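You operate a simulated robot arm through the tools that you are given. There is no shell and no other tool. Be economical: measure what you need, move in short steps, check, and stop when the job is done.

Carry out the task below with a simulated robot arm. There is one attempt and no reset: what you move stays moved.

JOB
Put the white bottle in the small grey bucket.

Only the result counts: the job must be done as asked and must still hold three seconds after the hand-in. Knocking over, shifting, dropping, spilling or breaking anything else fails it.

ROBOT AND FRAMES
A 7-joint arm with a two-finger parallel gripper, fixed in place. Base frame: the origin is at the foot of the arm, x ahead of it, y to its left, z up; the work surface is at about z = 0. Lengths are in m, angles in rad, forces in N, time in s.
With the tool pointing down near the work surface it reaches from about 0.24 to 0.62 m from the base axis. Its first joint turns from -1.152 to 1.152 rad. Payload 2.6 kg.
The tool frame sits at the grasp point between the pads (the TCP): z along the fingers, y along the line on which they close. The tips reach 0.03 m beyond it. The gripper opens to 0.094 m. The fingers are 0.028 m wide and 0.01 m thick; the gripper's body (0.05 by 0.096 m) begins 0.055 m behind the TCP.
Orientation is that of the tool frame in the base frame, as [roll, pitch, yaw] about the fixed x, y, z axes, in that order (R = Rz(yaw) Ry(pitch) Rx(roll)). With the fingers straight down and closing along the base's y, the tool's x points along the base's -x, its y along +y and its z along -z.

CONTROLS
- The arm moves only by the tool send_rows. Its argument "moves" is text: rows parted by semicolons, each of 7 numbers parted by spaces: the shift along the tool's x, y, z in units of 40 mm (1.0 is 40 mm), then the turn, a rotation vector about the tool's x, y, z in units of 8 degrees (1.0 is 8 degrees), then the finger opening in m, from 0 to 0.094. In form: tx ty tz wx wy wz fingers; .... A call has 1 to 8 rows; each row shifts and turns the commanded pose from where the row before left it, along the tool's axes as they then stand. A call with a number of a shift or a turn outside -1 to 1 is refused whole. Each row takes 0.2 s and may step no farther than 0.05 m and 0.15 rad from the row before; otherwise, or with a gripper value out of range, the whole call is refused. Where a pose cannot be reached the arm comes as near as it can. A force on the tool above 40 N (or 10 N above the force at the start of the call, whichever is more), or a blocked arm, ends the call early, and 0.2 s more pass. The fingers move at their own pace (about 0.072 m/s each) and stop on an object; they squeeze with about 36 N. The grip force told is the motor's: it shows also when the fingers shut on nothing. Time passes only in rows, and 0.2 s behind the last, so rows that do not move let the fingers close. It gives the time, the measured TCP pose, the force on the tool (base axes), the opening and the grip force at its end, in the units of the frame above (readings bear some noise).
- Cameras (640 x 400 px; columns grow to the right, rows downward): "scene" is fixed at [0.0243, 0.4214, 0.5744]; the picture's right is [-0.86, -0.51, 0.00], its down [-0.24, 0.40, -0.88] and it looks along [0.45, -0.76, -0.47] (base axes); focal length 323 px, centre (320, 200). "wrist" rides on the gripper at [0.076, 0.014, -0.103] in the tool frame; the picture's right is [-0.18, 0.98, 0.00], its down [-0.75, -0.14, -0.64] and it looks along [-0.63, -0.12, 0.77] (tool axes); focal length 243 px, centre (320, 200). There is no depth. A picture from a camera that has moved, and an enlarged one, comes with that camera's place and axes in the base frame and with its lens.
- camera(camera): a new picture of that camera. It takes no simulated time.
- enlarge(camera, box): a new picture of the part [left, top, right, bottom] of that camera's present view, enlarged. It takes no simulated time.
- hand_in(): hands the job in; it is judged then, once.

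Go step by step. Nothing tells you positions but the pictures and the camera data: compare them with the known pose of the tool, close in by small moves and look again before you grip or let go. The budget is 90 turns and 36 pictures, counting those below and the enlarged ones. Unless the task says otherwise, let go and move clear before handing in, and close with one line.

The tools are called after "Request:" as a command line: name --argument value ..., lists and objects as JSON in quotes. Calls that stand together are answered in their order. send_rows: Moves the arm, as the interface text tells. Its arguments: {"type":"object","properties":{"moves":{"type":"string"}},"required":["moves"]} The other tools are called the same way: camera (camera) takes a picture; enlarge (camera, box) takes an enlarged picture of a part of a camera's view; hand_in () hands the job in.

At the start:

```text
clock: 0.0
ee_pos: [0.2495, -0.159, 0.4543]
tcp_rot: [3.141, 0.001, -3.141]
contact_force: [-0.3, 0.7, 0.4]
gripper_width: 0.094
grip_force: 0.1
```

scene: 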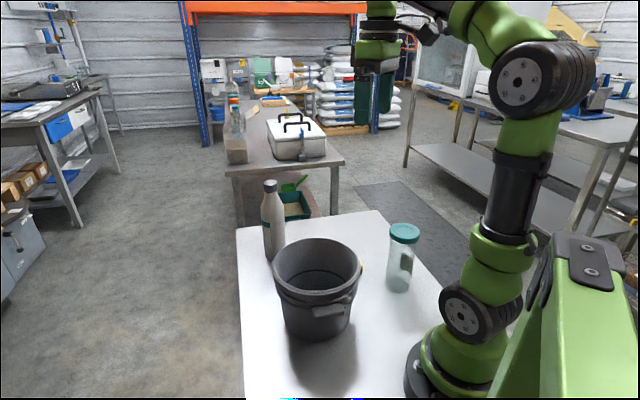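
wrist: 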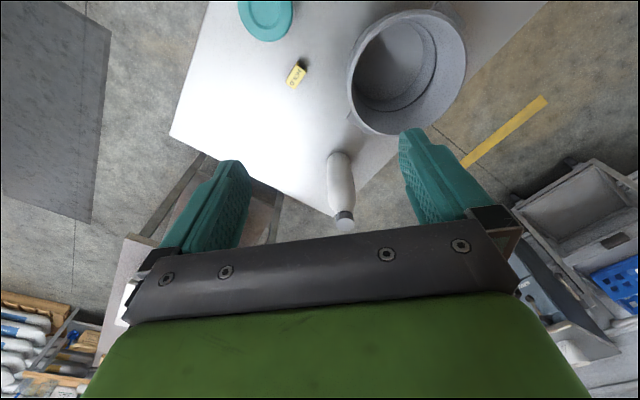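

I see the white bottle at about [0.515, -0.158], roughly 0.22 m tall. The bucket is at about [0.29, -0.03], with its rim near z = 0.145. I'll take closer looks to refine these estimates.

Request:
enlarge --camera "scene" --box '[230, 170, 390, 350]'

Request:
enlarge --camera "wrist" --box '[230, 0, 480, 240]'

```text
2.22 times, centred on (310, 260) of scene
camera zoom: at [0.0243, 0.4214, 0.5744], right [-0.86, -0.51, 0.0], down [-0.24, 0.4, -0.88], along [0.45, -0.76, -0.47], focal length 718 px, centre (342, 67)
```

zoom: 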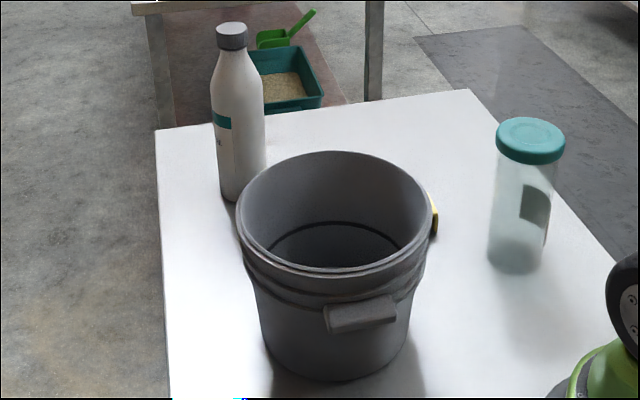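

```text
1.67 times, centred on (355, 120) of wrist
camera zoom: at [0.1741, -0.1438, 0.5567], right [0.18, 0.98, 0.0], down [0.75, -0.14, 0.64], along [0.63, -0.12, -0.77], focal length 404 px, centre (262, 333)
```

zoom: 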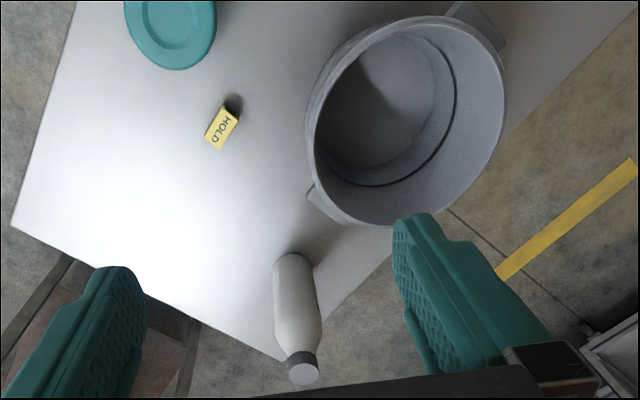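

The bottle axis is at about [0.511, -0.156] and its top is near 0.225. The cap is a straight cylinder, so I'll hang the bottle by that, which keeps the fingers above the bucket rim. First I'll move above the bottle.

Request:
send_rows --moves "-0.93 0.01 0.5 0 0 0 0.094;-0.93 0.01 0.5 0 0 0 0.094;-0.93 0.01 0.5 0 0 0 0.094;-0.93 0.01 0.5 0 0 0 0.094;-0.93 0.01 0.5 0 0 0 0.094;-0.93 0.01 0.5 0 0 0 0.094;-0.93 0.01 0.5 0 0 0 0.094;0 0 0 0 0 0 0.094"

Request:
camera --camera "wrist"

Request:
enlarge --camera "scene" --box '[190, 80, 350, 280]'

```text
clock: 1.8
ee_pos: [0.5098, -0.1555, 0.3145]
tcp_rot: [-3.141, 0.002, 3.14]
contact_force: [0.2, 0.0, -0.2]
gripper_width: 0.0939
grip_force: 0.0
```

```text
31 pictures are left
camera wrist: at [0.4352, -0.1405, 0.4164], right [0.18, 0.98, 0.0], down [0.75, -0.14, 0.64], along [0.63, -0.12, -0.77], focal length 243 px, centre (320, 200)
```

wrist: 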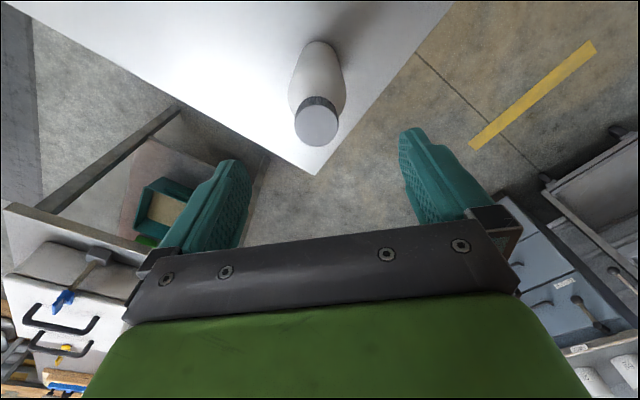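

```text
2.00 times, centred on (270, 180) of scene
camera zoom: at [0.0243, 0.4214, 0.5744], right [-0.86, -0.51, 0.0], down [-0.24, 0.4, -0.88], along [0.45, -0.76, -0.47], focal length 646 px, centre (420, 240)
```

zoom: 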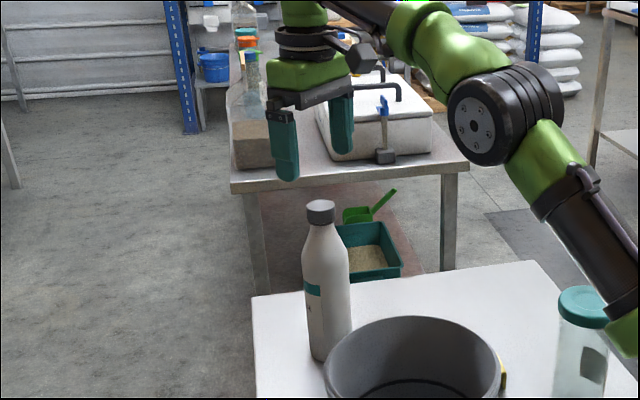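

The cap top is at about [0.513, -0.157, 0.226], nearly centred under the gripper. I'll descend until the pads span the cap and neck, with the TCP at about 0.222.

Request:
send_rows --moves "-0.08 -0.04 0.6 0 0 0 0.094;0 0 0.6 0 0 0 0.094;0 0 0.6 0 0 0 0.094;0 0 0.5 0 0 0 0.094;0 0 0 0 0 0 0.094"

Request:
camera --camera "wrist"

Request:
enlarge --camera "scene" --box '[220, 130, 320, 255]'

```text
clock: 3.0
ee_pos: [0.5132, -0.1581, 0.223]
tcp_rot: [3.141, 0.003, 3.141]
contact_force: [0.0, 0.5, -0.8]
gripper_width: 0.0941
grip_force: 0.1
```

```text
29 pictures are left
camera wrist: at [0.438, -0.1428, 0.3247], right [0.18, 0.98, 0.0], down [0.75, -0.14, 0.64], along [0.63, -0.12, -0.77], focal length 243 px, centre (320, 200)
```

wrist: 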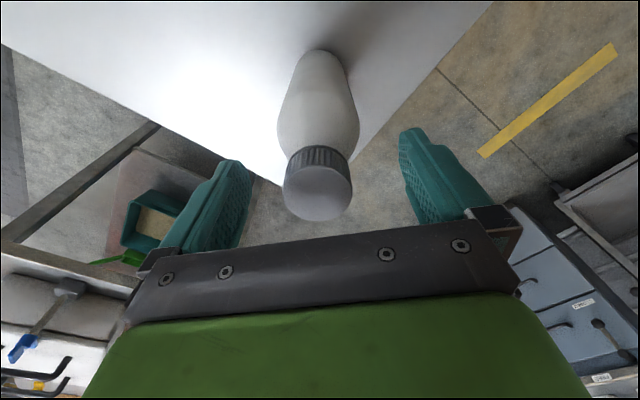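

```text
3.20 times, centred on (270, 192) of scene
camera zoom: at [0.0243, 0.4214, 0.5744], right [-0.86, -0.51, 0.0], down [-0.24, 0.4, -0.88], along [0.45, -0.76, -0.47], focal length 1034 px, centre (480, 224)
```

zoom: 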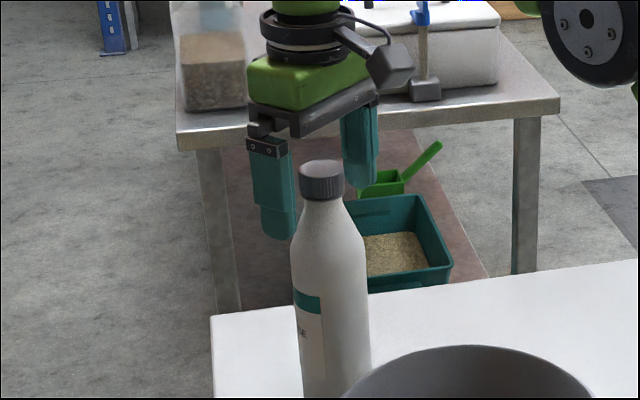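

The fingers straddle the cap and are centred on it, with the tips just below the cap's lower edge. I'll close the gripper.

Request:
send_rows --moves "0 0 0 0 0 0 0.05;0 0 0 0 0 0 0.02;0 0 0 0 0 0 0.01;0 0 0 0 0 0 0.01;0 0 0 0 0 0 0.01"

Request:
enlarge --camera "scene" --box '[220, 130, 320, 255]'

```text
clock: 4.2
ee_pos: [0.5142, -0.158, 0.2225]
tcp_rot: [3.141, 0.001, -3.141]
contact_force: [0.2, -0.2, 0.3]
gripper_width: 0.0351
grip_force: 36.4
```

```text
3.20 times, centred on (270, 192) of scene
camera zoom: at [0.0243, 0.4214, 0.5744], right [-0.86, -0.51, 0.0], down [-0.24, 0.4, -0.88], along [0.45, -0.76, -0.47], focal length 1034 px, centre (480, 224)
```

zoom: 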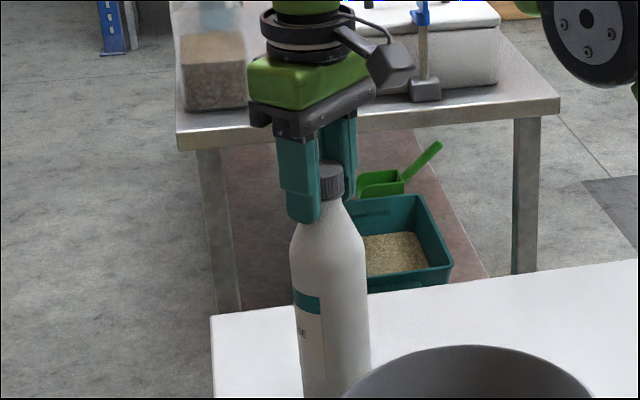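

The cap is gripped at 35 mm with 36 N. I'll lift gently and check that it holds.

Request:
send_rows --moves "0 0 -0.2 0 0 0 0.01;0 0 -0.3 0 0 0 0.01;0 0 -0.4 0 0 0 0.01;0 0 -0.4 0 0 0 0.01;0 0 0 0 0 0 0.01"

Request:
camera --camera "scene"

```text
clock: 5.4
ee_pos: [0.5125, -0.1575, 0.2744]
tcp_rot: [-3.141, 0.001, -3.141]
contact_force: [-0.1, 0.1, -4.2]
gripper_width: 0.0355
grip_force: 36.9
```

```text
26 pictures are left
```

scene: 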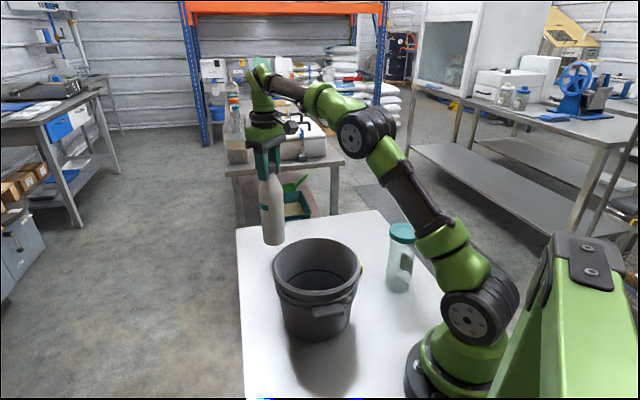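

The lift is good, and the bottle hangs straight at about 0.43 kg. I'll raise it well above the rim, then carry it toward the bucket.

Request:
send_rows --moves "0 0 -0.7 0 0 0 0.01;0 0 -0.9 0 0 0 0.01;0 0 -0.9 0 0 0 0.01;0 0 -0.9 0 0 0 0.01;0 0 -0.3 0 0 0 0.01;0.4 0.25 0 0 0 0 0.01;0.6 0.38 0 0 0 0 0.01;0.6 0.38 0 0 0 0 0.01"

Request:
send_rows --moves "0.6 0.36 0 0 0 0 0.01;0.6 0.36 0 0 0 0 0.01;0.6 0.36 0 0 0 0 0.01;0.6 0.36 0 0 0 0 0.01;0.6 0.36 0 0 0 0 0.01;0.5 0.26 0 0 0 0 0.01;0.3 0.12 0 0 0 0 0.01;0 0 0 0 0 0 0.01"

Request:
camera --camera "wrist"

Request:
camera --camera "scene"

```text
clock: 7.2
ee_pos: [0.4499, -0.117, 0.3263]
tcp_rot: [-3.139, 0.002, 3.141]
contact_force: [-0.3, 0.8, -4.3]
gripper_width: 0.0354
grip_force: 35.9
out of reach, approached as far as the arm can: row 2, 3, 4, 5
```

```text
clock: 9.0
ee_pos: [0.2977, -0.0315, 0.3259]
tcp_rot: [-3.141, 0.002, 3.141]
contact_force: [1.3, -0.7, -3.8]
gripper_width: 0.0354
grip_force: 36.2
```

```text
25 pictures are left
camera wrist: at [0.2223, -0.0148, 0.4289], right [0.18, 0.98, 0.0], down [0.75, -0.14, 0.64], along [0.63, -0.12, -0.77], focal length 243 px, centre (320, 200)
```

wrist: 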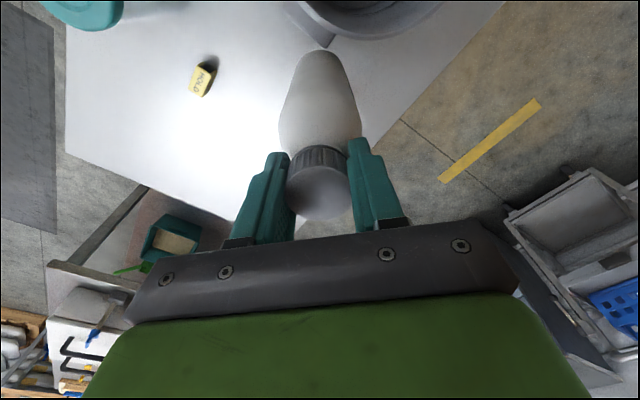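

```text
24 pictures are left
```

scene: 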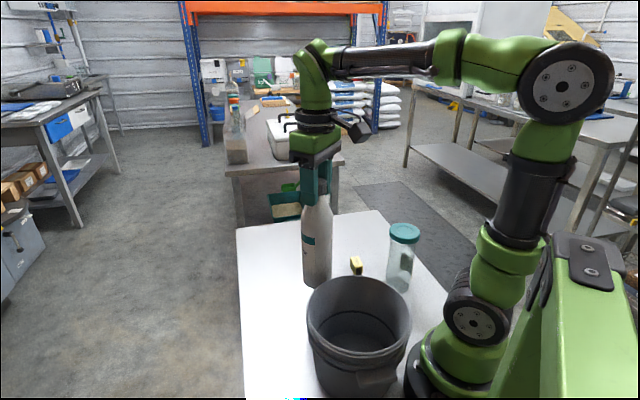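

I made a mistake here. The lift was capped at z ≈ 0.326 at that reach, so the hanging bottle pushed the bucket toward the base. I'll back away along the same line, set the bottle down at its original spot, and then bring the bucket back.

Request:
send_rows --moves "-0.3 -0.17 0 0 0 0 0.01;-0.5 -0.29 0 0 0 0 0.01;-0.5 -0.29 0 0 0 0 0.01;-0.5 -0.29 0 0 0 0 0.01;-0.3 -0.17 0 0 0 0 0.01;0 0 0 0 0 0 0.01"

Request:
camera --camera "scene"

Request:
camera --camera "wrist"

```text
clock: 10.4
ee_pos: [0.3827, -0.0788, 0.3272]
tcp_rot: [-3.141, 0.003, -3.141]
contact_force: [0.1, 0.2, -4.1]
gripper_width: 0.0351
grip_force: 36.2
```

```text
23 pictures are left
```

scene: 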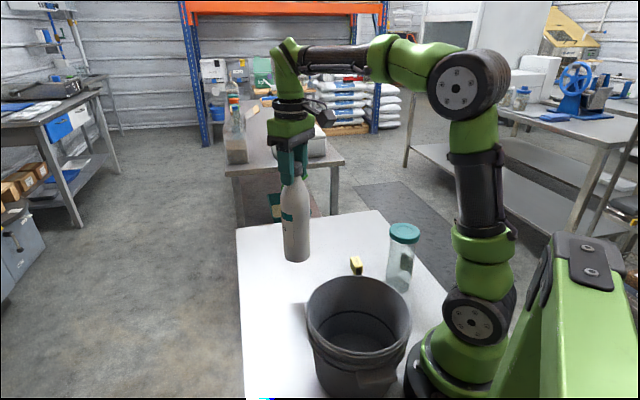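

```text
22 pictures are left
camera wrist: at [0.3064, -0.0636, 0.4287], right [0.18, 0.98, 0.0], down [0.75, -0.14, 0.64], along [0.63, -0.12, -0.77], focal length 243 px, centre (320, 200)
```

wrist: 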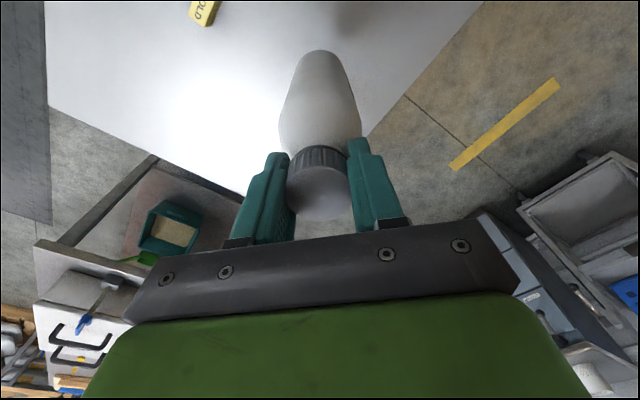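

The bottle is still held straight, and the tag and jar haven't moved. Now I'll go back over the bottle's original spot and lower it.

Request:
send_rows --moves "-0.5 -0.3 0 0 0 0 0.01;-0.6 -0.36 0 0 0 0 0.01;-0.6 -0.36 0 0 0 0 0.01;-0.6 -0.36 0 0 0 0 0.01;-0.6 -0.36 0.1 0 0 0 0.01;-0.35 -0.21 0.1 0 0 0 0.01;0 0 0.2 0 0 0 0.01;0 0 0 0 0 0 0.01"

```text
clock: 12.2
ee_pos: [0.5111, -0.1567, 0.31]
tcp_rot: [-3.141, 0.0, -3.14]
contact_force: [-0.5, -0.1, -3.6]
gripper_width: 0.0349
grip_force: 36.5
```

I'm over the original spot, so I'll lower slowly.

Request:
send_rows --moves "-0.04 -0.02 0.5 0 0 0 0.01;0 0 0.5 0 0 0 0.01;0 0 0.5 0 0 0 0.01;0 0 0.4 0 0 0 0.01;0 0 0.1 0 0 0 0.01;0 0 0.06 0 0 0 0.01;0 0 0.05 0 0 0 0.01;0 0 0 0 0 0 0.01"

Request:
enlarge --camera "scene" --box '[220, 130, 420, 400]'

```text
clock: 14.0
ee_pos: [0.5126, -0.1565, 0.2256]
tcp_rot: [3.141, 0.003, 3.141]
contact_force: [0.0, -0.4, -4.0]
gripper_width: 0.0349
grip_force: 36.1
```

```text
1.48 times, centred on (320, 265) of scene
camera zoom: at [0.0244, 0.4214, 0.5744], right [-0.86, -0.51, 0.0], down [-0.24, 0.4, -0.88], along [0.45, -0.76, -0.47], focal length 479 px, centre (320, 104)
```

zoom: 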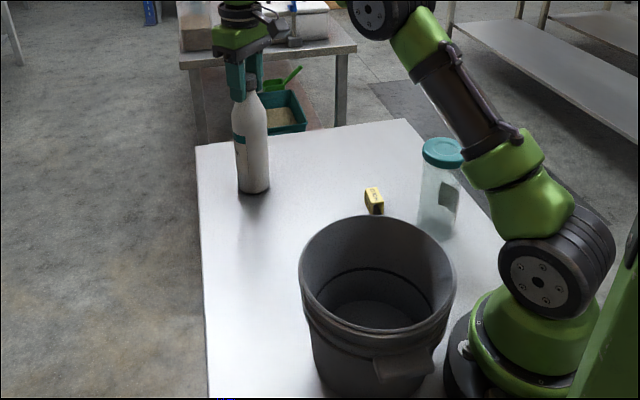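

The bottle is still hanging with about 3 mm to go. I'll creep down until it's supported.

Request:
send_rows --moves "0 0 0.04 0 0 0 0.01;0 0 0.03 0 0 0 0.01;0 0 0.02 0 0 0 0.01;0 0 0 0 0 0 0.01"

```text
clock: 15.0
ee_pos: [0.5132, -0.157, 0.2215]
tcp_rot: [3.141, 0.001, -3.141]
contact_force: [0.5, 0.4, -4.6]
gripper_width: 0.0353
grip_force: 36.4
```

Request:
send_rows --moves "0 0 0.03 0 0 0 0.01;0 0 0 0 0 0 0.01"

Request:
send_rows --moves "0 0 0.03 0 0 0 0.01;0 0 0 0 0 0 0.01"

```text
clock: 15.6
ee_pos: [0.5131, -0.1576, 0.2218]
tcp_rot: [-3.141, 0.004, 3.139]
contact_force: [-3.7, 0.4, 7.4]
gripper_width: 0.0351
grip_force: 35.8
```

```text
clock: 16.2
ee_pos: [0.5139, -0.1567, 0.2217]
tcp_rot: [-3.139, 0.004, -3.141]
contact_force: [-5.6, 1.1, 20.7]
gripper_width: 0.0349
grip_force: 35.8
```

The bottle is on the table, since the force has reversed. I'll ease up a millimetre, open slowly, and rise clear.

Request:
send_rows --moves "0 0 -0.04 0 0 0 0.01;0 0 0 0 0 0 0.045;0 0 0 0 0 0 0.07;0 0 0 0 0 0 0.094;0 0 0 0 0 0 0.094;0 0 -0.8 0 0 0 0.094;0 0 -0.9 0 0 0 0.094;0 0 -0.6 0 0 0 0.094"

Request:
camera --camera "scene"

```text
clock: 18.0
ee_pos: [0.5135, -0.1574, 0.3124]
tcp_rot: [-3.141, 0.001, -3.141]
contact_force: [-0.5, 0.8, -0.1]
gripper_width: 0.0939
grip_force: 0.1
```

```text
20 pictures are left
```

scene: 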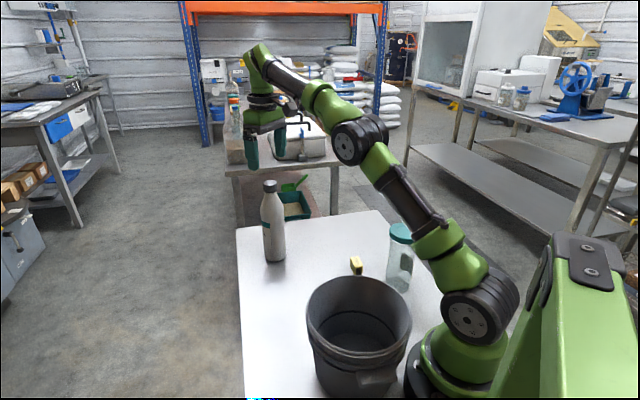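

The bottle stands back at its original spot. The bucket rim is now centred at about [0.166, 0.054], roughly (-0.13, +0.08) from where it was. I'll move high above its rim, grip the wall on the clear side between the lugs, and slide it back.

Request:
send_rows --moves "0.6 0.58 0 0 0 0 0.094;0.7 0.68 0 0 0 0 0.094;0.7 0.68 0 0 0 0 0.094;0.7 0.68 0 0 0 0 0.094;0.7 0.68 0 0 0 0 0.094;0.7 0.68 0 0 0 0 0.094;0.7 0.68 0 0 0 0 0.094;0.6 0.58 0 0 0 0 0.094"

Request:
camera --camera "wrist"

```text
clock: 19.8
ee_pos: [0.2975, 0.053, 0.3125]
tcp_rot: [-3.141, 0.003, -3.141]
contact_force: [0.3, -1.0, -0.4]
gripper_width: 0.0941
grip_force: 0.1
```

```text
19 pictures are left
camera wrist: at [0.2218, 0.0681, 0.4159], right [0.18, 0.98, 0.0], down [0.75, -0.14, 0.64], along [0.63, -0.12, -0.77], focal length 243 px, centre (320, 200)
```

wrist: 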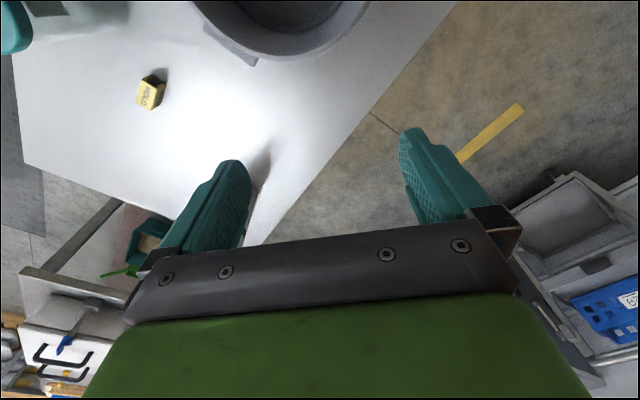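

The wall at the ~37° side of the bucket is at about [0.239, 0.104]. I'll move above it, then turn the gripper so it closes radially.

Request:
send_rows --moves "0.73 0.64 0 0 0 0 0.094;0.73 0.64 0 0 0 0 0.094;0 0 0 0 0 0 0.094"

Request:
send_rows --moves "0 0 0 0 0 0.95 0.094;0 0 0 0 0 0.95 0.094;0 0 0 0 0 0.95 0.094;0 0 0 0 0 0.95 0.094;0 0 0 0 0 0.95 0.094;0 0 0 0 0 0.95 0.094;0 0 0 0 0 0.9 0.094;0 0 0 0 0 0 0.094"

Request:
camera --camera "wrist"

Request:
camera --camera "scene"

```text
clock: 20.6
ee_pos: [0.2384, 0.1032, 0.3133]
tcp_rot: [-3.141, 0.002, -3.141]
contact_force: [-0.2, -0.4, 1.2]
gripper_width: 0.094
grip_force: 0.1
```

```text
clock: 22.4
ee_pos: [0.2381, 0.1042, 0.3133]
tcp_rot: [3.14, -0.001, 2.218]
contact_force: [0.0, 0.3, -0.2]
gripper_width: 0.0944
grip_force: 0.0
```

```text
18 pictures are left
camera wrist: at [0.205, 0.1738, 0.4158], right [0.9, 0.45, 0.0], down [0.34, -0.69, 0.64], along [0.29, -0.57, -0.77], focal length 243 px, centre (320, 200)
```

wrist: 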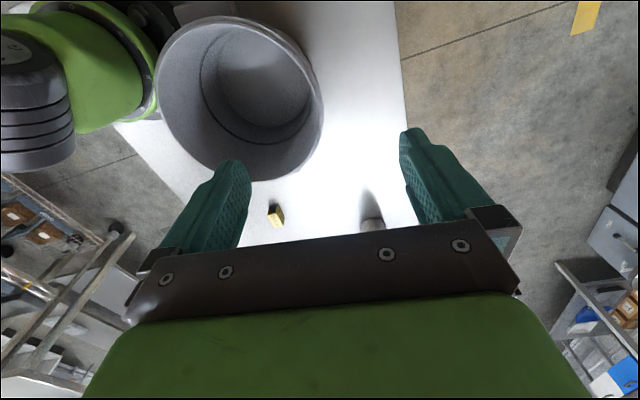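

```text
17 pictures are left
```

scene: 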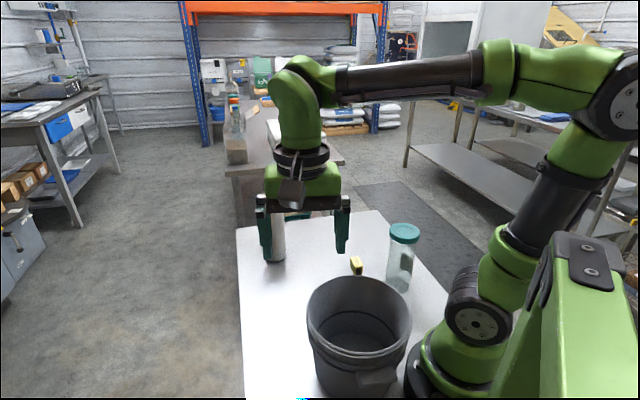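

The rim edge lies under the TCP with a finger on each side of the wall. I'll descend in steps.

Request:
send_rows --moves "0 0 0.6 0 0 0 0.094;0 0 0.6 0 0 0 0.094;0 0 0.6 0 0 0 0.094;0 0 0.5 0 0 0 0.094;0 0 0 0 0 0 0.094"

Request:
camera --camera "scene"

Request:
camera --camera "wrist"

```text
clock: 23.6
ee_pos: [0.2389, 0.1032, 0.2202]
tcp_rot: [3.139, 0.002, 2.22]
contact_force: [0.1, -0.4, -0.2]
gripper_width: 0.0939
grip_force: 0.0
```

```text
16 pictures are left
```

scene: 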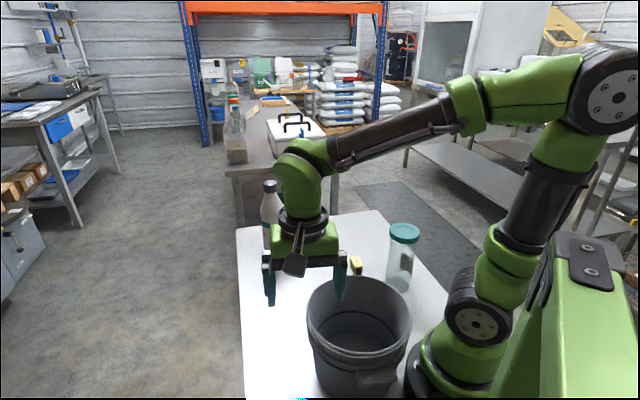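

```text
15 pictures are left
camera wrist: at [0.205, 0.1738, 0.323], right [0.89, 0.45, 0.0], down [0.34, -0.69, 0.64], along [0.29, -0.57, -0.77], focal length 243 px, centre (320, 200)
```

wrist: 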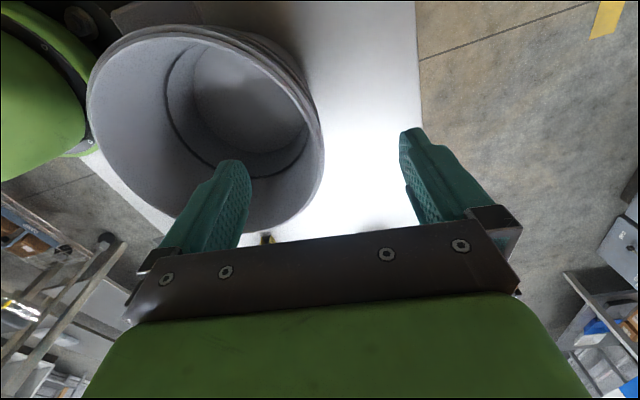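

The inner finger is over the bucket's opening and the outer one is clear of it. I'll continue down to a TCP height of about 0.14.

Request:
send_rows --moves "0 0 0.5 0 0 0 0.094;0 0 0.5 0 0 0 0.094;0 0 0.5 0 0 0 0.094;0 0 0.45 0 0 0 0.094;0 0 0 0 0 0 0.094"

Request:
camera --camera "wrist"

```text
clock: 24.8
ee_pos: [0.2393, 0.1039, 0.1426]
tcp_rot: [3.14, -0.002, 2.221]
contact_force: [0.5, -0.6, 0.5]
gripper_width: 0.0942
grip_force: 0.0
```

```text
14 pictures are left
camera wrist: at [0.2055, 0.1741, 0.2453], right [0.89, 0.45, 0.0], down [0.34, -0.69, 0.64], along [0.29, -0.57, -0.77], focal length 243 px, centre (320, 200)
```

wrist: 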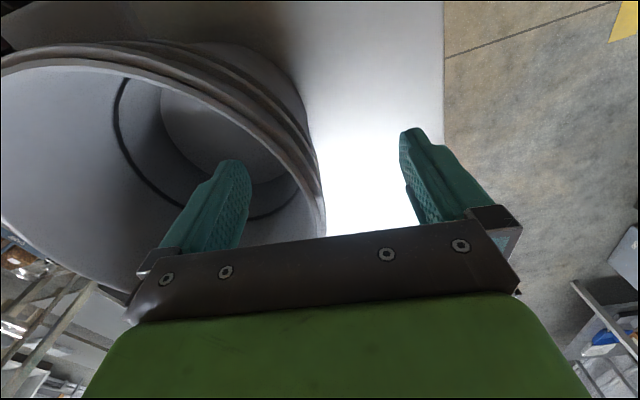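

The wall sits between the fingers. I'll close on it.

Request:
send_rows --moves "0 0 0 0 0 0 0.05;0 0 0 0 0 0 0.02;0 0 0 0 0 0 0.003;0 0 0 0 0 0 0.003;0 0 0 0 0 0 0.003;0 0 0 0 0 0 0.003"

Request:
enlarge --camera "scene" --box '[220, 130, 420, 400]'

```text
clock: 26.2
ee_pos: [0.2399, 0.1043, 0.142]
tcp_rot: [-3.141, 0.0, 2.219]
contact_force: [-1.5, -0.3, 7.4]
gripper_width: 0.0086
grip_force: 35.4
```

```text
1.48 times, centred on (320, 265) of scene
camera zoom: at [0.0243, 0.4214, 0.5744], right [-0.86, -0.51, 0.0], down [-0.24, 0.4, -0.88], along [0.45, -0.76, -0.47], focal length 479 px, centre (320, 104)
```

zoom: 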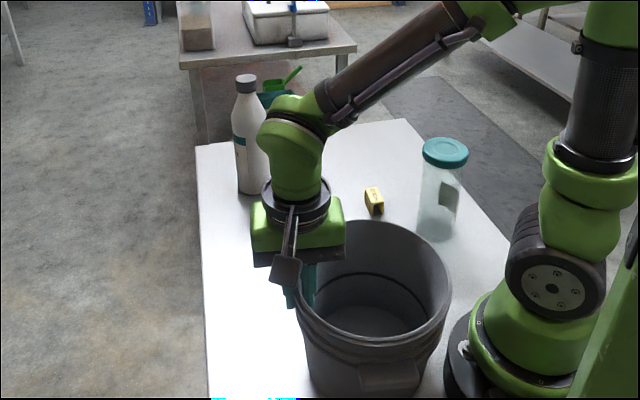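

The wall is firmly gripped at 8.6 mm. I'll slide the bucket most of the way back, by about (+0.126, -0.086), then check.

Request:
send_rows --moves "-0.25 0.08 0 0 0 0 0.003;-0.45 0.15 0 0 0 0 0.003;-0.5 0.17 0 0 0 0 0.003;-0.5 0.17 0 0 0 0 0.003;-0.5 0.17 0 0 0 0 0.003;-0.5 0.17 0 0 0 0 0.003;-0.4 0.13 0 0 0 0 0.003;-0.2 0.07 0 0 0 0 0.003"

Request:
enlarge --camera "scene" --box '[230, 170, 390, 350]'

```text
clock: 28.0
ee_pos: [0.3539, 0.0258, 0.1436]
tcp_rot: [-3.14, 0.0, 2.22]
contact_force: [-2.2, 1.3, 4.7]
gripper_width: 0.0086
grip_force: 36.0
```

```text
2.22 times, centred on (310, 260) of scene
camera zoom: at [0.0243, 0.4214, 0.5744], right [-0.86, -0.51, 0.0], down [-0.24, 0.4, -0.88], along [0.45, -0.76, -0.47], focal length 718 px, centre (342, 67)
```

zoom: 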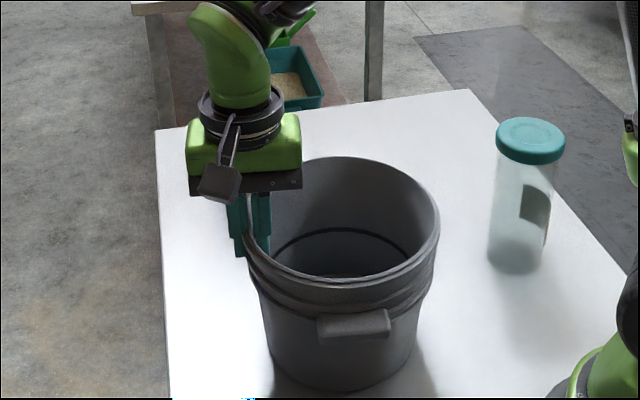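

The bucket is back within about 12 mm, rotated by around 8°. One small turn plus a nudge should correct both.

Request:
send_rows --moves "0 0.03 0 0 0 -0.35 0.003;0 0.04 0 0 0 -0.35 0.003;0 0.03 0 0 0 -0.3 0.003;0 0 0 0 0 0 0.003"

Request:
enlarge --camera "scene" --box '[230, 170, 390, 350]'

```text
clock: 29.0
ee_pos: [0.3567, 0.0272, 0.1429]
tcp_rot: [3.139, -0.001, 2.36]
contact_force: [-1.5, 1.9, 4.4]
gripper_width: 0.0087
grip_force: 35.7
```

```text
2.22 times, centred on (310, 260) of scene
camera zoom: at [0.0243, 0.4214, 0.5744], right [-0.86, -0.51, 0.0], down [-0.24, 0.4, -0.88], along [0.45, -0.76, -0.47], focal length 718 px, centre (342, 67)
```

zoom: 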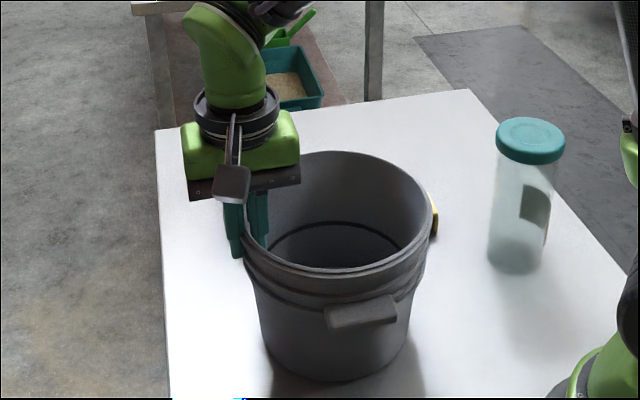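

The bucket now matches its original view almost exactly. I'll release it and rise straight up.

Request:
send_rows --moves "0 0 0 0 0 0 0.03;0 0 0 0 0 0 0.07;0 0 0 0 0 0 0.07;0 0 -0.6 0 0 0 0.07;0 0 -0.9 0 0 0 0.07;0 0 -0.9 0 0 0 0.07;0 0 -0.9 0 0 0 0.07;0 0 -0.9 0 0 0 0.094"

Request:
send_rows --moves "0 0 0 0 0 -0.95 0.094;0 0 0 0 0 -0.95 0.094;0 0 0 0 0 -0.95 0.094;0 0 0 0 0 -0.95 0.094;0 0 0 0 0 -0.95 0.094;0 0 0 0 0 -0.85 0.094;0 0 0 0 0 0 0.094"

Request:
camera --camera "wrist"

Request:
enlarge --camera "scene" --box '[230, 170, 390, 350]'

```text
clock: 30.8
ee_pos: [0.3574, 0.0283, 0.3121]
tcp_rot: [3.141, 0.0, 2.359]
contact_force: [0.1, -0.2, -0.2]
gripper_width: 0.0938
grip_force: 0.1
```

```text
clock: 32.4
ee_pos: [0.3571, 0.0276, 0.3128]
tcp_rot: [3.141, 0.001, -3.141]
contact_force: [0.1, 0.9, 0.8]
gripper_width: 0.0939
grip_force: 0.1
```

```text
10 pictures are left
camera wrist: at [0.2815, 0.043, 0.4141], right [0.18, 0.98, 0.0], down [0.75, -0.14, 0.64], along [0.63, -0.12, -0.77], focal length 243 px, centre (320, 200)
```

wrist: 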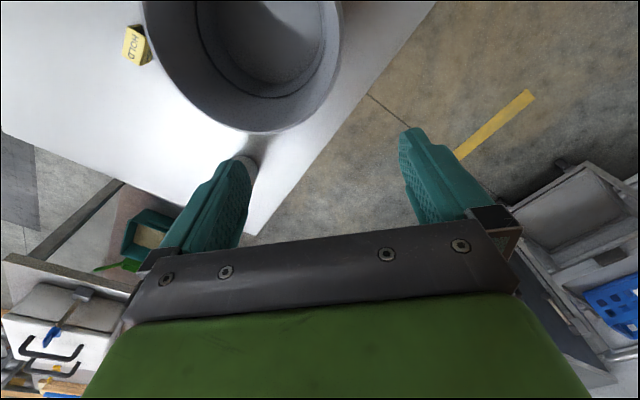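

```text
2.22 times, centred on (310, 260) of scene
camera zoom: at [0.0243, 0.4214, 0.5744], right [-0.86, -0.51, 0.0], down [-0.24, 0.4, -0.88], along [0.45, -0.76, -0.47], focal length 718 px, centre (342, 67)
```

zoom: 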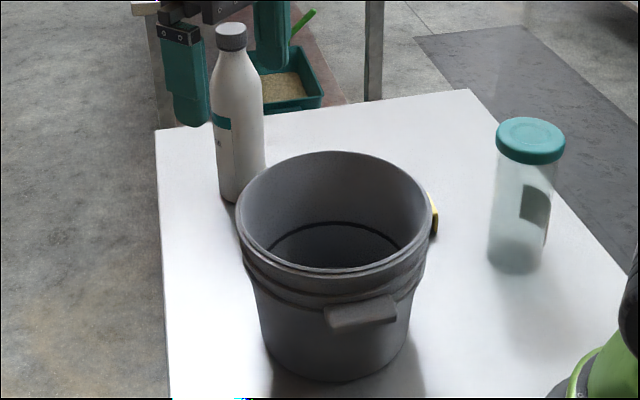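

The bucket and bottle both match the starting view. Now I'll go back above the bottle.

Request:
send_rows --moves "-0.559 -0.659 0 0 0 0 0.094;-0.559 -0.659 0 0 0 0 0.094;-0.559 -0.659 0 0 0 0 0.094;-0.559 -0.659 0 0 0 0 0.094;-0.559 -0.659 0 0 0 0 0.094;-0.559 -0.659 0 0 0 0 0.094;-0.559 -0.659 0 0 0 0 0.094;0 0 0 0 0 0 0.094"

Request:
camera --camera "wrist"

```text
clock: 34.2
ee_pos: [0.5122, -0.158, 0.3117]
tcp_rot: [-3.14, 0.001, 3.141]
contact_force: [0.1, -0.1, 0.0]
gripper_width: 0.0942
grip_force: 0.1
```

```text
8 pictures are left
camera wrist: at [0.4379, -0.1423, 0.4139], right [0.18, 0.98, 0.0], down [0.75, -0.14, 0.64], along [0.63, -0.12, -0.77], focal length 243 px, centre (320, 200)
```

wrist: 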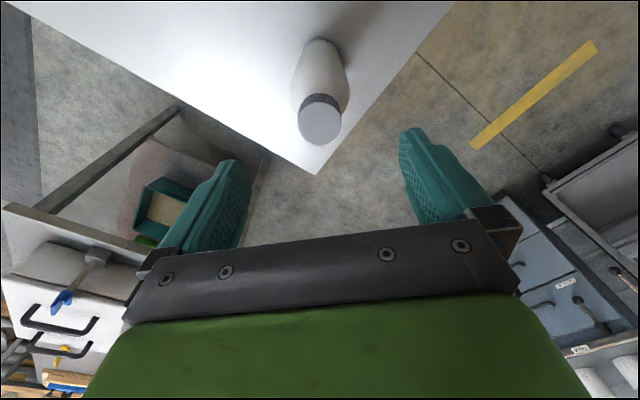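

The bottle is where I left it, centred under the gripper. I'll descend, grip, and lift a little.

Request:
send_rows --moves "0 0 0.6 0 0 0 0.094;0 0 0.6 0 0 0 0.094;0 0 0.6 0 0 0 0.094;0 0 0.44 0 0 0 0.094;0 0 0 0 0 0 0.094"

Request:
send_rows --moves "0 0 0 0 0 0 0.05;0 0 0 0 0 0 0.02;0 0 0 0 0 0 0.01;0 0 0 0 0 0 0.01;0 0 0 0 0 0 0.01;0 0 -0.2 0 0 0 0.01;0 0 -0.3 0 0 0 0.01;0 0 -0.4 0 0 0 0.01"

```text
clock: 35.4
ee_pos: [0.5129, -0.1563, 0.2209]
tcp_rot: [-3.141, 0.003, -3.141]
contact_force: [0.9, 0.6, 0.4]
gripper_width: 0.0939
grip_force: 0.0
```

```text
clock: 37.2
ee_pos: [0.5143, -0.1562, 0.2564]
tcp_rot: [-3.141, 0.0, -3.142]
contact_force: [0.2, -0.5, -5.4]
gripper_width: 0.0354
grip_force: 36.4
```

The bottle is held and lifted. This time I'll first move to a spot well clear of the bucket at about (0.38, -0.20), where the arm can rise higher, and confirm the height before approaching.

Request:
send_rows --moves "0 0 -0.9 0 0 0 0.01;0.4 -0.12 0 0 0 0 0.01;0.6 -0.2 0 0 0 0 0.01;0.7 -0.23 0 0 0 0 0.01;0.7 -0.23 0 0 0 0 0.01;0.6 -0.2 0 0 0 0 0.01;0.35 -0.12 0 0 0 0 0.01;0 0 0 0 0 0 0.01"

Request:
send_rows --moves "0 0 -0.6 0 0 0 0.01;0 0 -0.8 0 0 0 0.01;0 0 -0.8 0 0 0 0.01;0 0 -0.7 0 0 0 0.01;0 0 0 0 0 0 0.01"

```text
clock: 39.0
ee_pos: [0.3798, -0.2006, 0.2924]
tcp_rot: [3.14, 0.002, 3.141]
contact_force: [-0.2, 0.3, -3.1]
gripper_width: 0.0353
grip_force: 36.2
```

```text
clock: 40.2
ee_pos: [0.3811, -0.2007, 0.4098]
tcp_rot: [3.141, 0.001, 3.141]
contact_force: [-0.6, -0.7, -4.1]
gripper_width: 0.035
grip_force: 35.5
```

The height of 0.41 is reached, so the bottle bottom is at about 0.188, 4 cm above the rim. Now I'll move over the bucket's centre at (0.294, -0.031).

Request:
send_rows --moves "0.2 0.4 0 0 0 0 0.01;0.35 0.68 0 0 0 0 0.01;0.38 0.74 0 0 0 0 0.01;0.38 0.74 0 0 0 0 0.01;0.38 0.74 0 0 0 0 0.01;0.31 0.6 0 0 0 0 0.01;0.18 0.34 0 0 0 0 0.01;0 0 0 0 0 0 0.01"

Request:
enlarge --camera "scene" --box '[230, 120, 430, 360]'

Request:
camera --camera "wrist"

```text
clock: 42.0
ee_pos: [0.2917, -0.0314, 0.4094]
tcp_rot: [3.141, 0.001, 3.141]
contact_force: [0.3, 0.8, -3.3]
gripper_width: 0.0351
grip_force: 36.2
```

```text
1.67 times, centred on (330, 240) of scene
camera zoom: at [0.0243, 0.4214, 0.5744], right [-0.86, -0.51, 0.0], down [-0.24, 0.4, -0.88], along [0.45, -0.76, -0.47], focal length 539 px, centre (303, 133)
```

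zoom: 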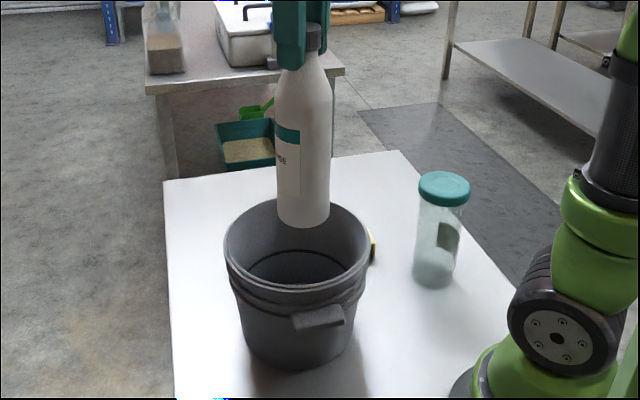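

```text
6 pictures are left
camera wrist: at [0.2165, -0.0155, 0.5124], right [0.18, 0.98, 0.0], down [0.75, -0.14, 0.64], along [0.63, -0.12, -0.77], focal length 243 px, centre (320, 200)
```

wrist: 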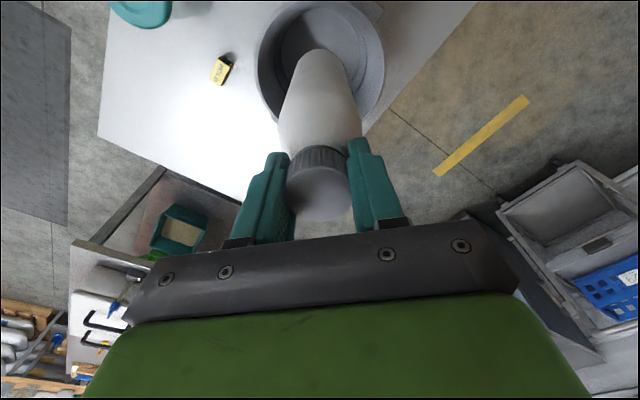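

The bottle is over the opening, within a few mm of centre. I'll nudge about (+3, +4) mm and lower in stages.

Request:
send_rows --moves "-0.08 0.1 0.2 0 0 0 0.01;0 0 0.5 0 0 0 0.01;0 0 0.5 0 0 0 0.01;0 0 0.5 0 0 0 0.01;0 0 0.5 0 0 0 0.01;0 0 0.4 0 0 0 0.01;0 0 0 0 0 0 0.01"

Request:
enlarge --camera "scene" --box '[230, 120, 430, 360]'

```text
clock: 43.6
ee_pos: [0.2957, -0.0269, 0.3053]
tcp_rot: [-3.141, 0.002, -3.141]
contact_force: [-0.5, -0.4, -4.3]
gripper_width: 0.0353
grip_force: 35.7
```

```text
1.67 times, centred on (330, 240) of scene
camera zoom: at [0.0244, 0.4214, 0.5744], right [-0.86, -0.51, 0.0], down [-0.24, 0.4, -0.88], along [0.45, -0.76, -0.47], focal length 539 px, centre (303, 133)
```

zoom: 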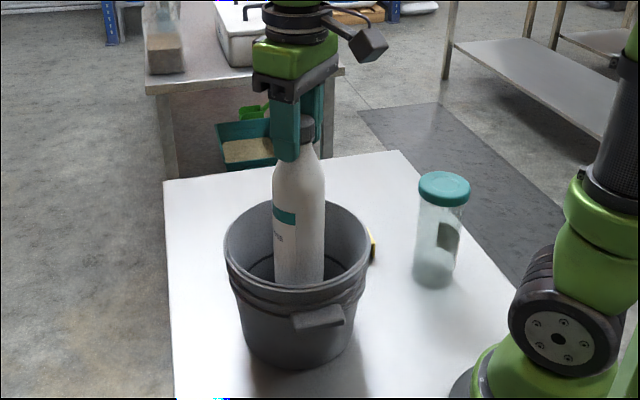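

The bottle is centred in the bucket and the bucket hasn't moved. I'll continue down to about 0.24.

Request:
send_rows --moves "0 0 0.5 0 0 0 0.01;0 0 0.5 0 0 0 0.01;0 0 0.4 0 0 0 0.01;0 0 0.2 0 0 0 0.01;0 0 0 0 0 0 0.01"

Request:
send_rows --moves "0 0 0.06 0 0 0 0.01;0 0 0.05 0 0 0 0.01;0 0 0 0 0 0 0.01"

```text
clock: 44.8
ee_pos: [0.296, -0.0267, 0.2421]
tcp_rot: [3.14, 0.0, 3.14]
contact_force: [0.0, -0.3, -4.6]
gripper_width: 0.0354
grip_force: 35.9
```

```text
clock: 45.6
ee_pos: [0.2955, -0.0274, 0.2378]
tcp_rot: [3.141, 0.001, 3.14]
contact_force: [0.2, 0.0, -5.4]
gripper_width: 0.0352
grip_force: 35.6
```

The bottle is still hanging free, so I'll creep further in small steps.

Request:
send_rows --moves "0 0 0.06 0 0 0 0.01;0 0 0.05 0 0 0 0.01;0 0 0 0 0 0 0.01"

Request:
send_rows --moves "0 0 0.05 0 0 0 0.01;0 0 0 0 0 0 0.01"

```text
clock: 46.4
ee_pos: [0.2958, -0.0267, 0.2329]
tcp_rot: [-3.141, 0.001, 3.141]
contact_force: [0.3, -0.3, -4.6]
gripper_width: 0.0352
grip_force: 35.7
```

```text
clock: 47.0
ee_pos: [0.2964, -0.0262, 0.2317]
tcp_rot: [3.141, 0.002, 3.141]
contact_force: [0.2, -0.3, -4.1]
gripper_width: 0.0348
grip_force: 36.2
```

Request:
send_rows --moves "0 0 0.05 0 0 0 0.01;0 0 0 0 0 0 0.01"

Request:
send_rows --moves "0 0 0.04 0 0 0 0.01;0 0 0 0 0 0 0.01"

```text
clock: 47.6
ee_pos: [0.2952, -0.0268, 0.2296]
tcp_rot: [-3.141, 0.002, 3.141]
contact_force: [0.4, 0.2, -4.2]
gripper_width: 0.0352
grip_force: 36.2
```

```text
clock: 48.2
ee_pos: [0.2951, -0.0272, 0.2278]
tcp_rot: [-3.141, 0.001, -3.141]
contact_force: [0.0, 1.0, -4.7]
gripper_width: 0.0353
grip_force: 36.5
```

It's still hanging at 0.228, and the floor should be just a few mm below, so I'll keep creeping.

Request:
send_rows --moves "0 0 0.04 0 0 0 0.01;0 0 0 0 0 0 0.01"

Request:
send_rows --moves "0 0 0.03 0 0 0 0.01;0 0 0 0 0 0 0.01"

```text
clock: 48.8
ee_pos: [0.2972, -0.0276, 0.2262]
tcp_rot: [3.142, 0.006, 3.141]
contact_force: [-5.9, -0.4, 20.7]
gripper_width: 0.0352
grip_force: 35.6
```

```text
clock: 49.6
ee_pos: [0.2969, -0.0268, 0.2269]
tcp_rot: [3.139, 0.012, -3.139]
contact_force: [-2.4, 0.5, 5.3]
gripper_width: 0.0351
grip_force: 36.2
stopped in row 2: the force on the tool passed its limit (the readings are from after the stop); the commanded pose is now the measured one
```

The bottle is on the bucket floor at about 0.2265. I'll open slowly and rise.

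Request:
send_rows --moves "0 0 0 0 0 0 0.045;0 0 0 0 0 0 0.07;0 0 0 0 0 0 0.094;0 0 0 0 0 0 0.094;0 0 -0.5 0 0 0 0.094;0 0 -0.9 0 0 0 0.094;0 0 -0.9 0 0 0 0.094;0 0 -0.9 0 0 0 0.094"

Request:
send_rows --moves "0 0 -0.5 0 0 0 0.094;0 0 0 0 0 0 0.094;0 0 0 0 0 0 0.094;0 0 0 0 0 0 0.094"

Request:
camera --camera "scene"

Request:
enlarge --camera "scene" --box '[230, 170, 390, 350]'

```text
clock: 51.4
ee_pos: [0.2958, -0.0268, 0.3555]
tcp_rot: [-3.14, 0.01, -3.141]
contact_force: [0.5, -0.4, 0.6]
gripper_width: 0.0939
grip_force: 0.1
```

```text
clock: 52.4
ee_pos: [0.2959, -0.028, 0.3749]
tcp_rot: [3.141, 0.009, -3.141]
contact_force: [0.5, -0.1, 0.0]
gripper_width: 0.094
grip_force: 0.0
```

```text
4 pictures are left
```

scene: 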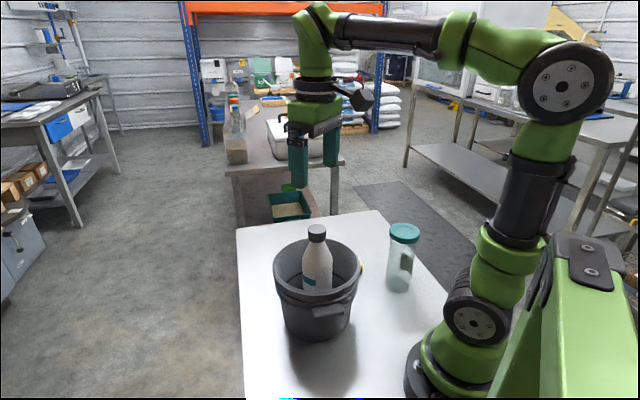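

```text
2.22 times, centred on (310, 260) of scene
camera zoom: at [0.0243, 0.4214, 0.5744], right [-0.86, -0.51, 0.0], down [-0.24, 0.4, -0.88], along [0.45, -0.76, -0.47], focal length 718 px, centre (342, 67)
```

zoom: 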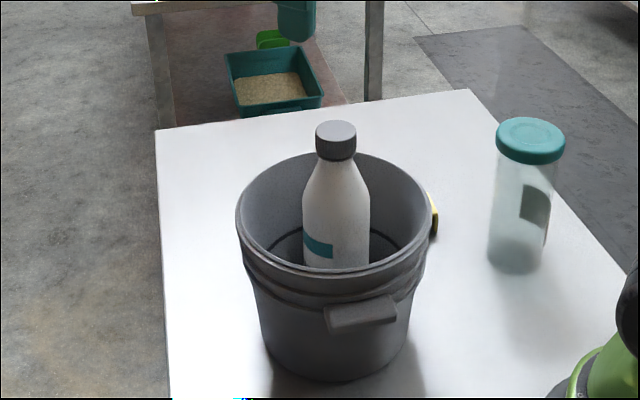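

The bottle stands upright in the bucket, the bucket is back at its original spot, and the jar and tag look unmoved. The gripper is clear, so I'm handing in.

Request:
hand_in

```text
The job is handed in.
```

The white bottle is standing in the small grey bucket, but on my first try the hanging bottle pushed the bucket about 15 cm; I slid it back to within a few millimetres, judging from the pictures, before placing the bottle.
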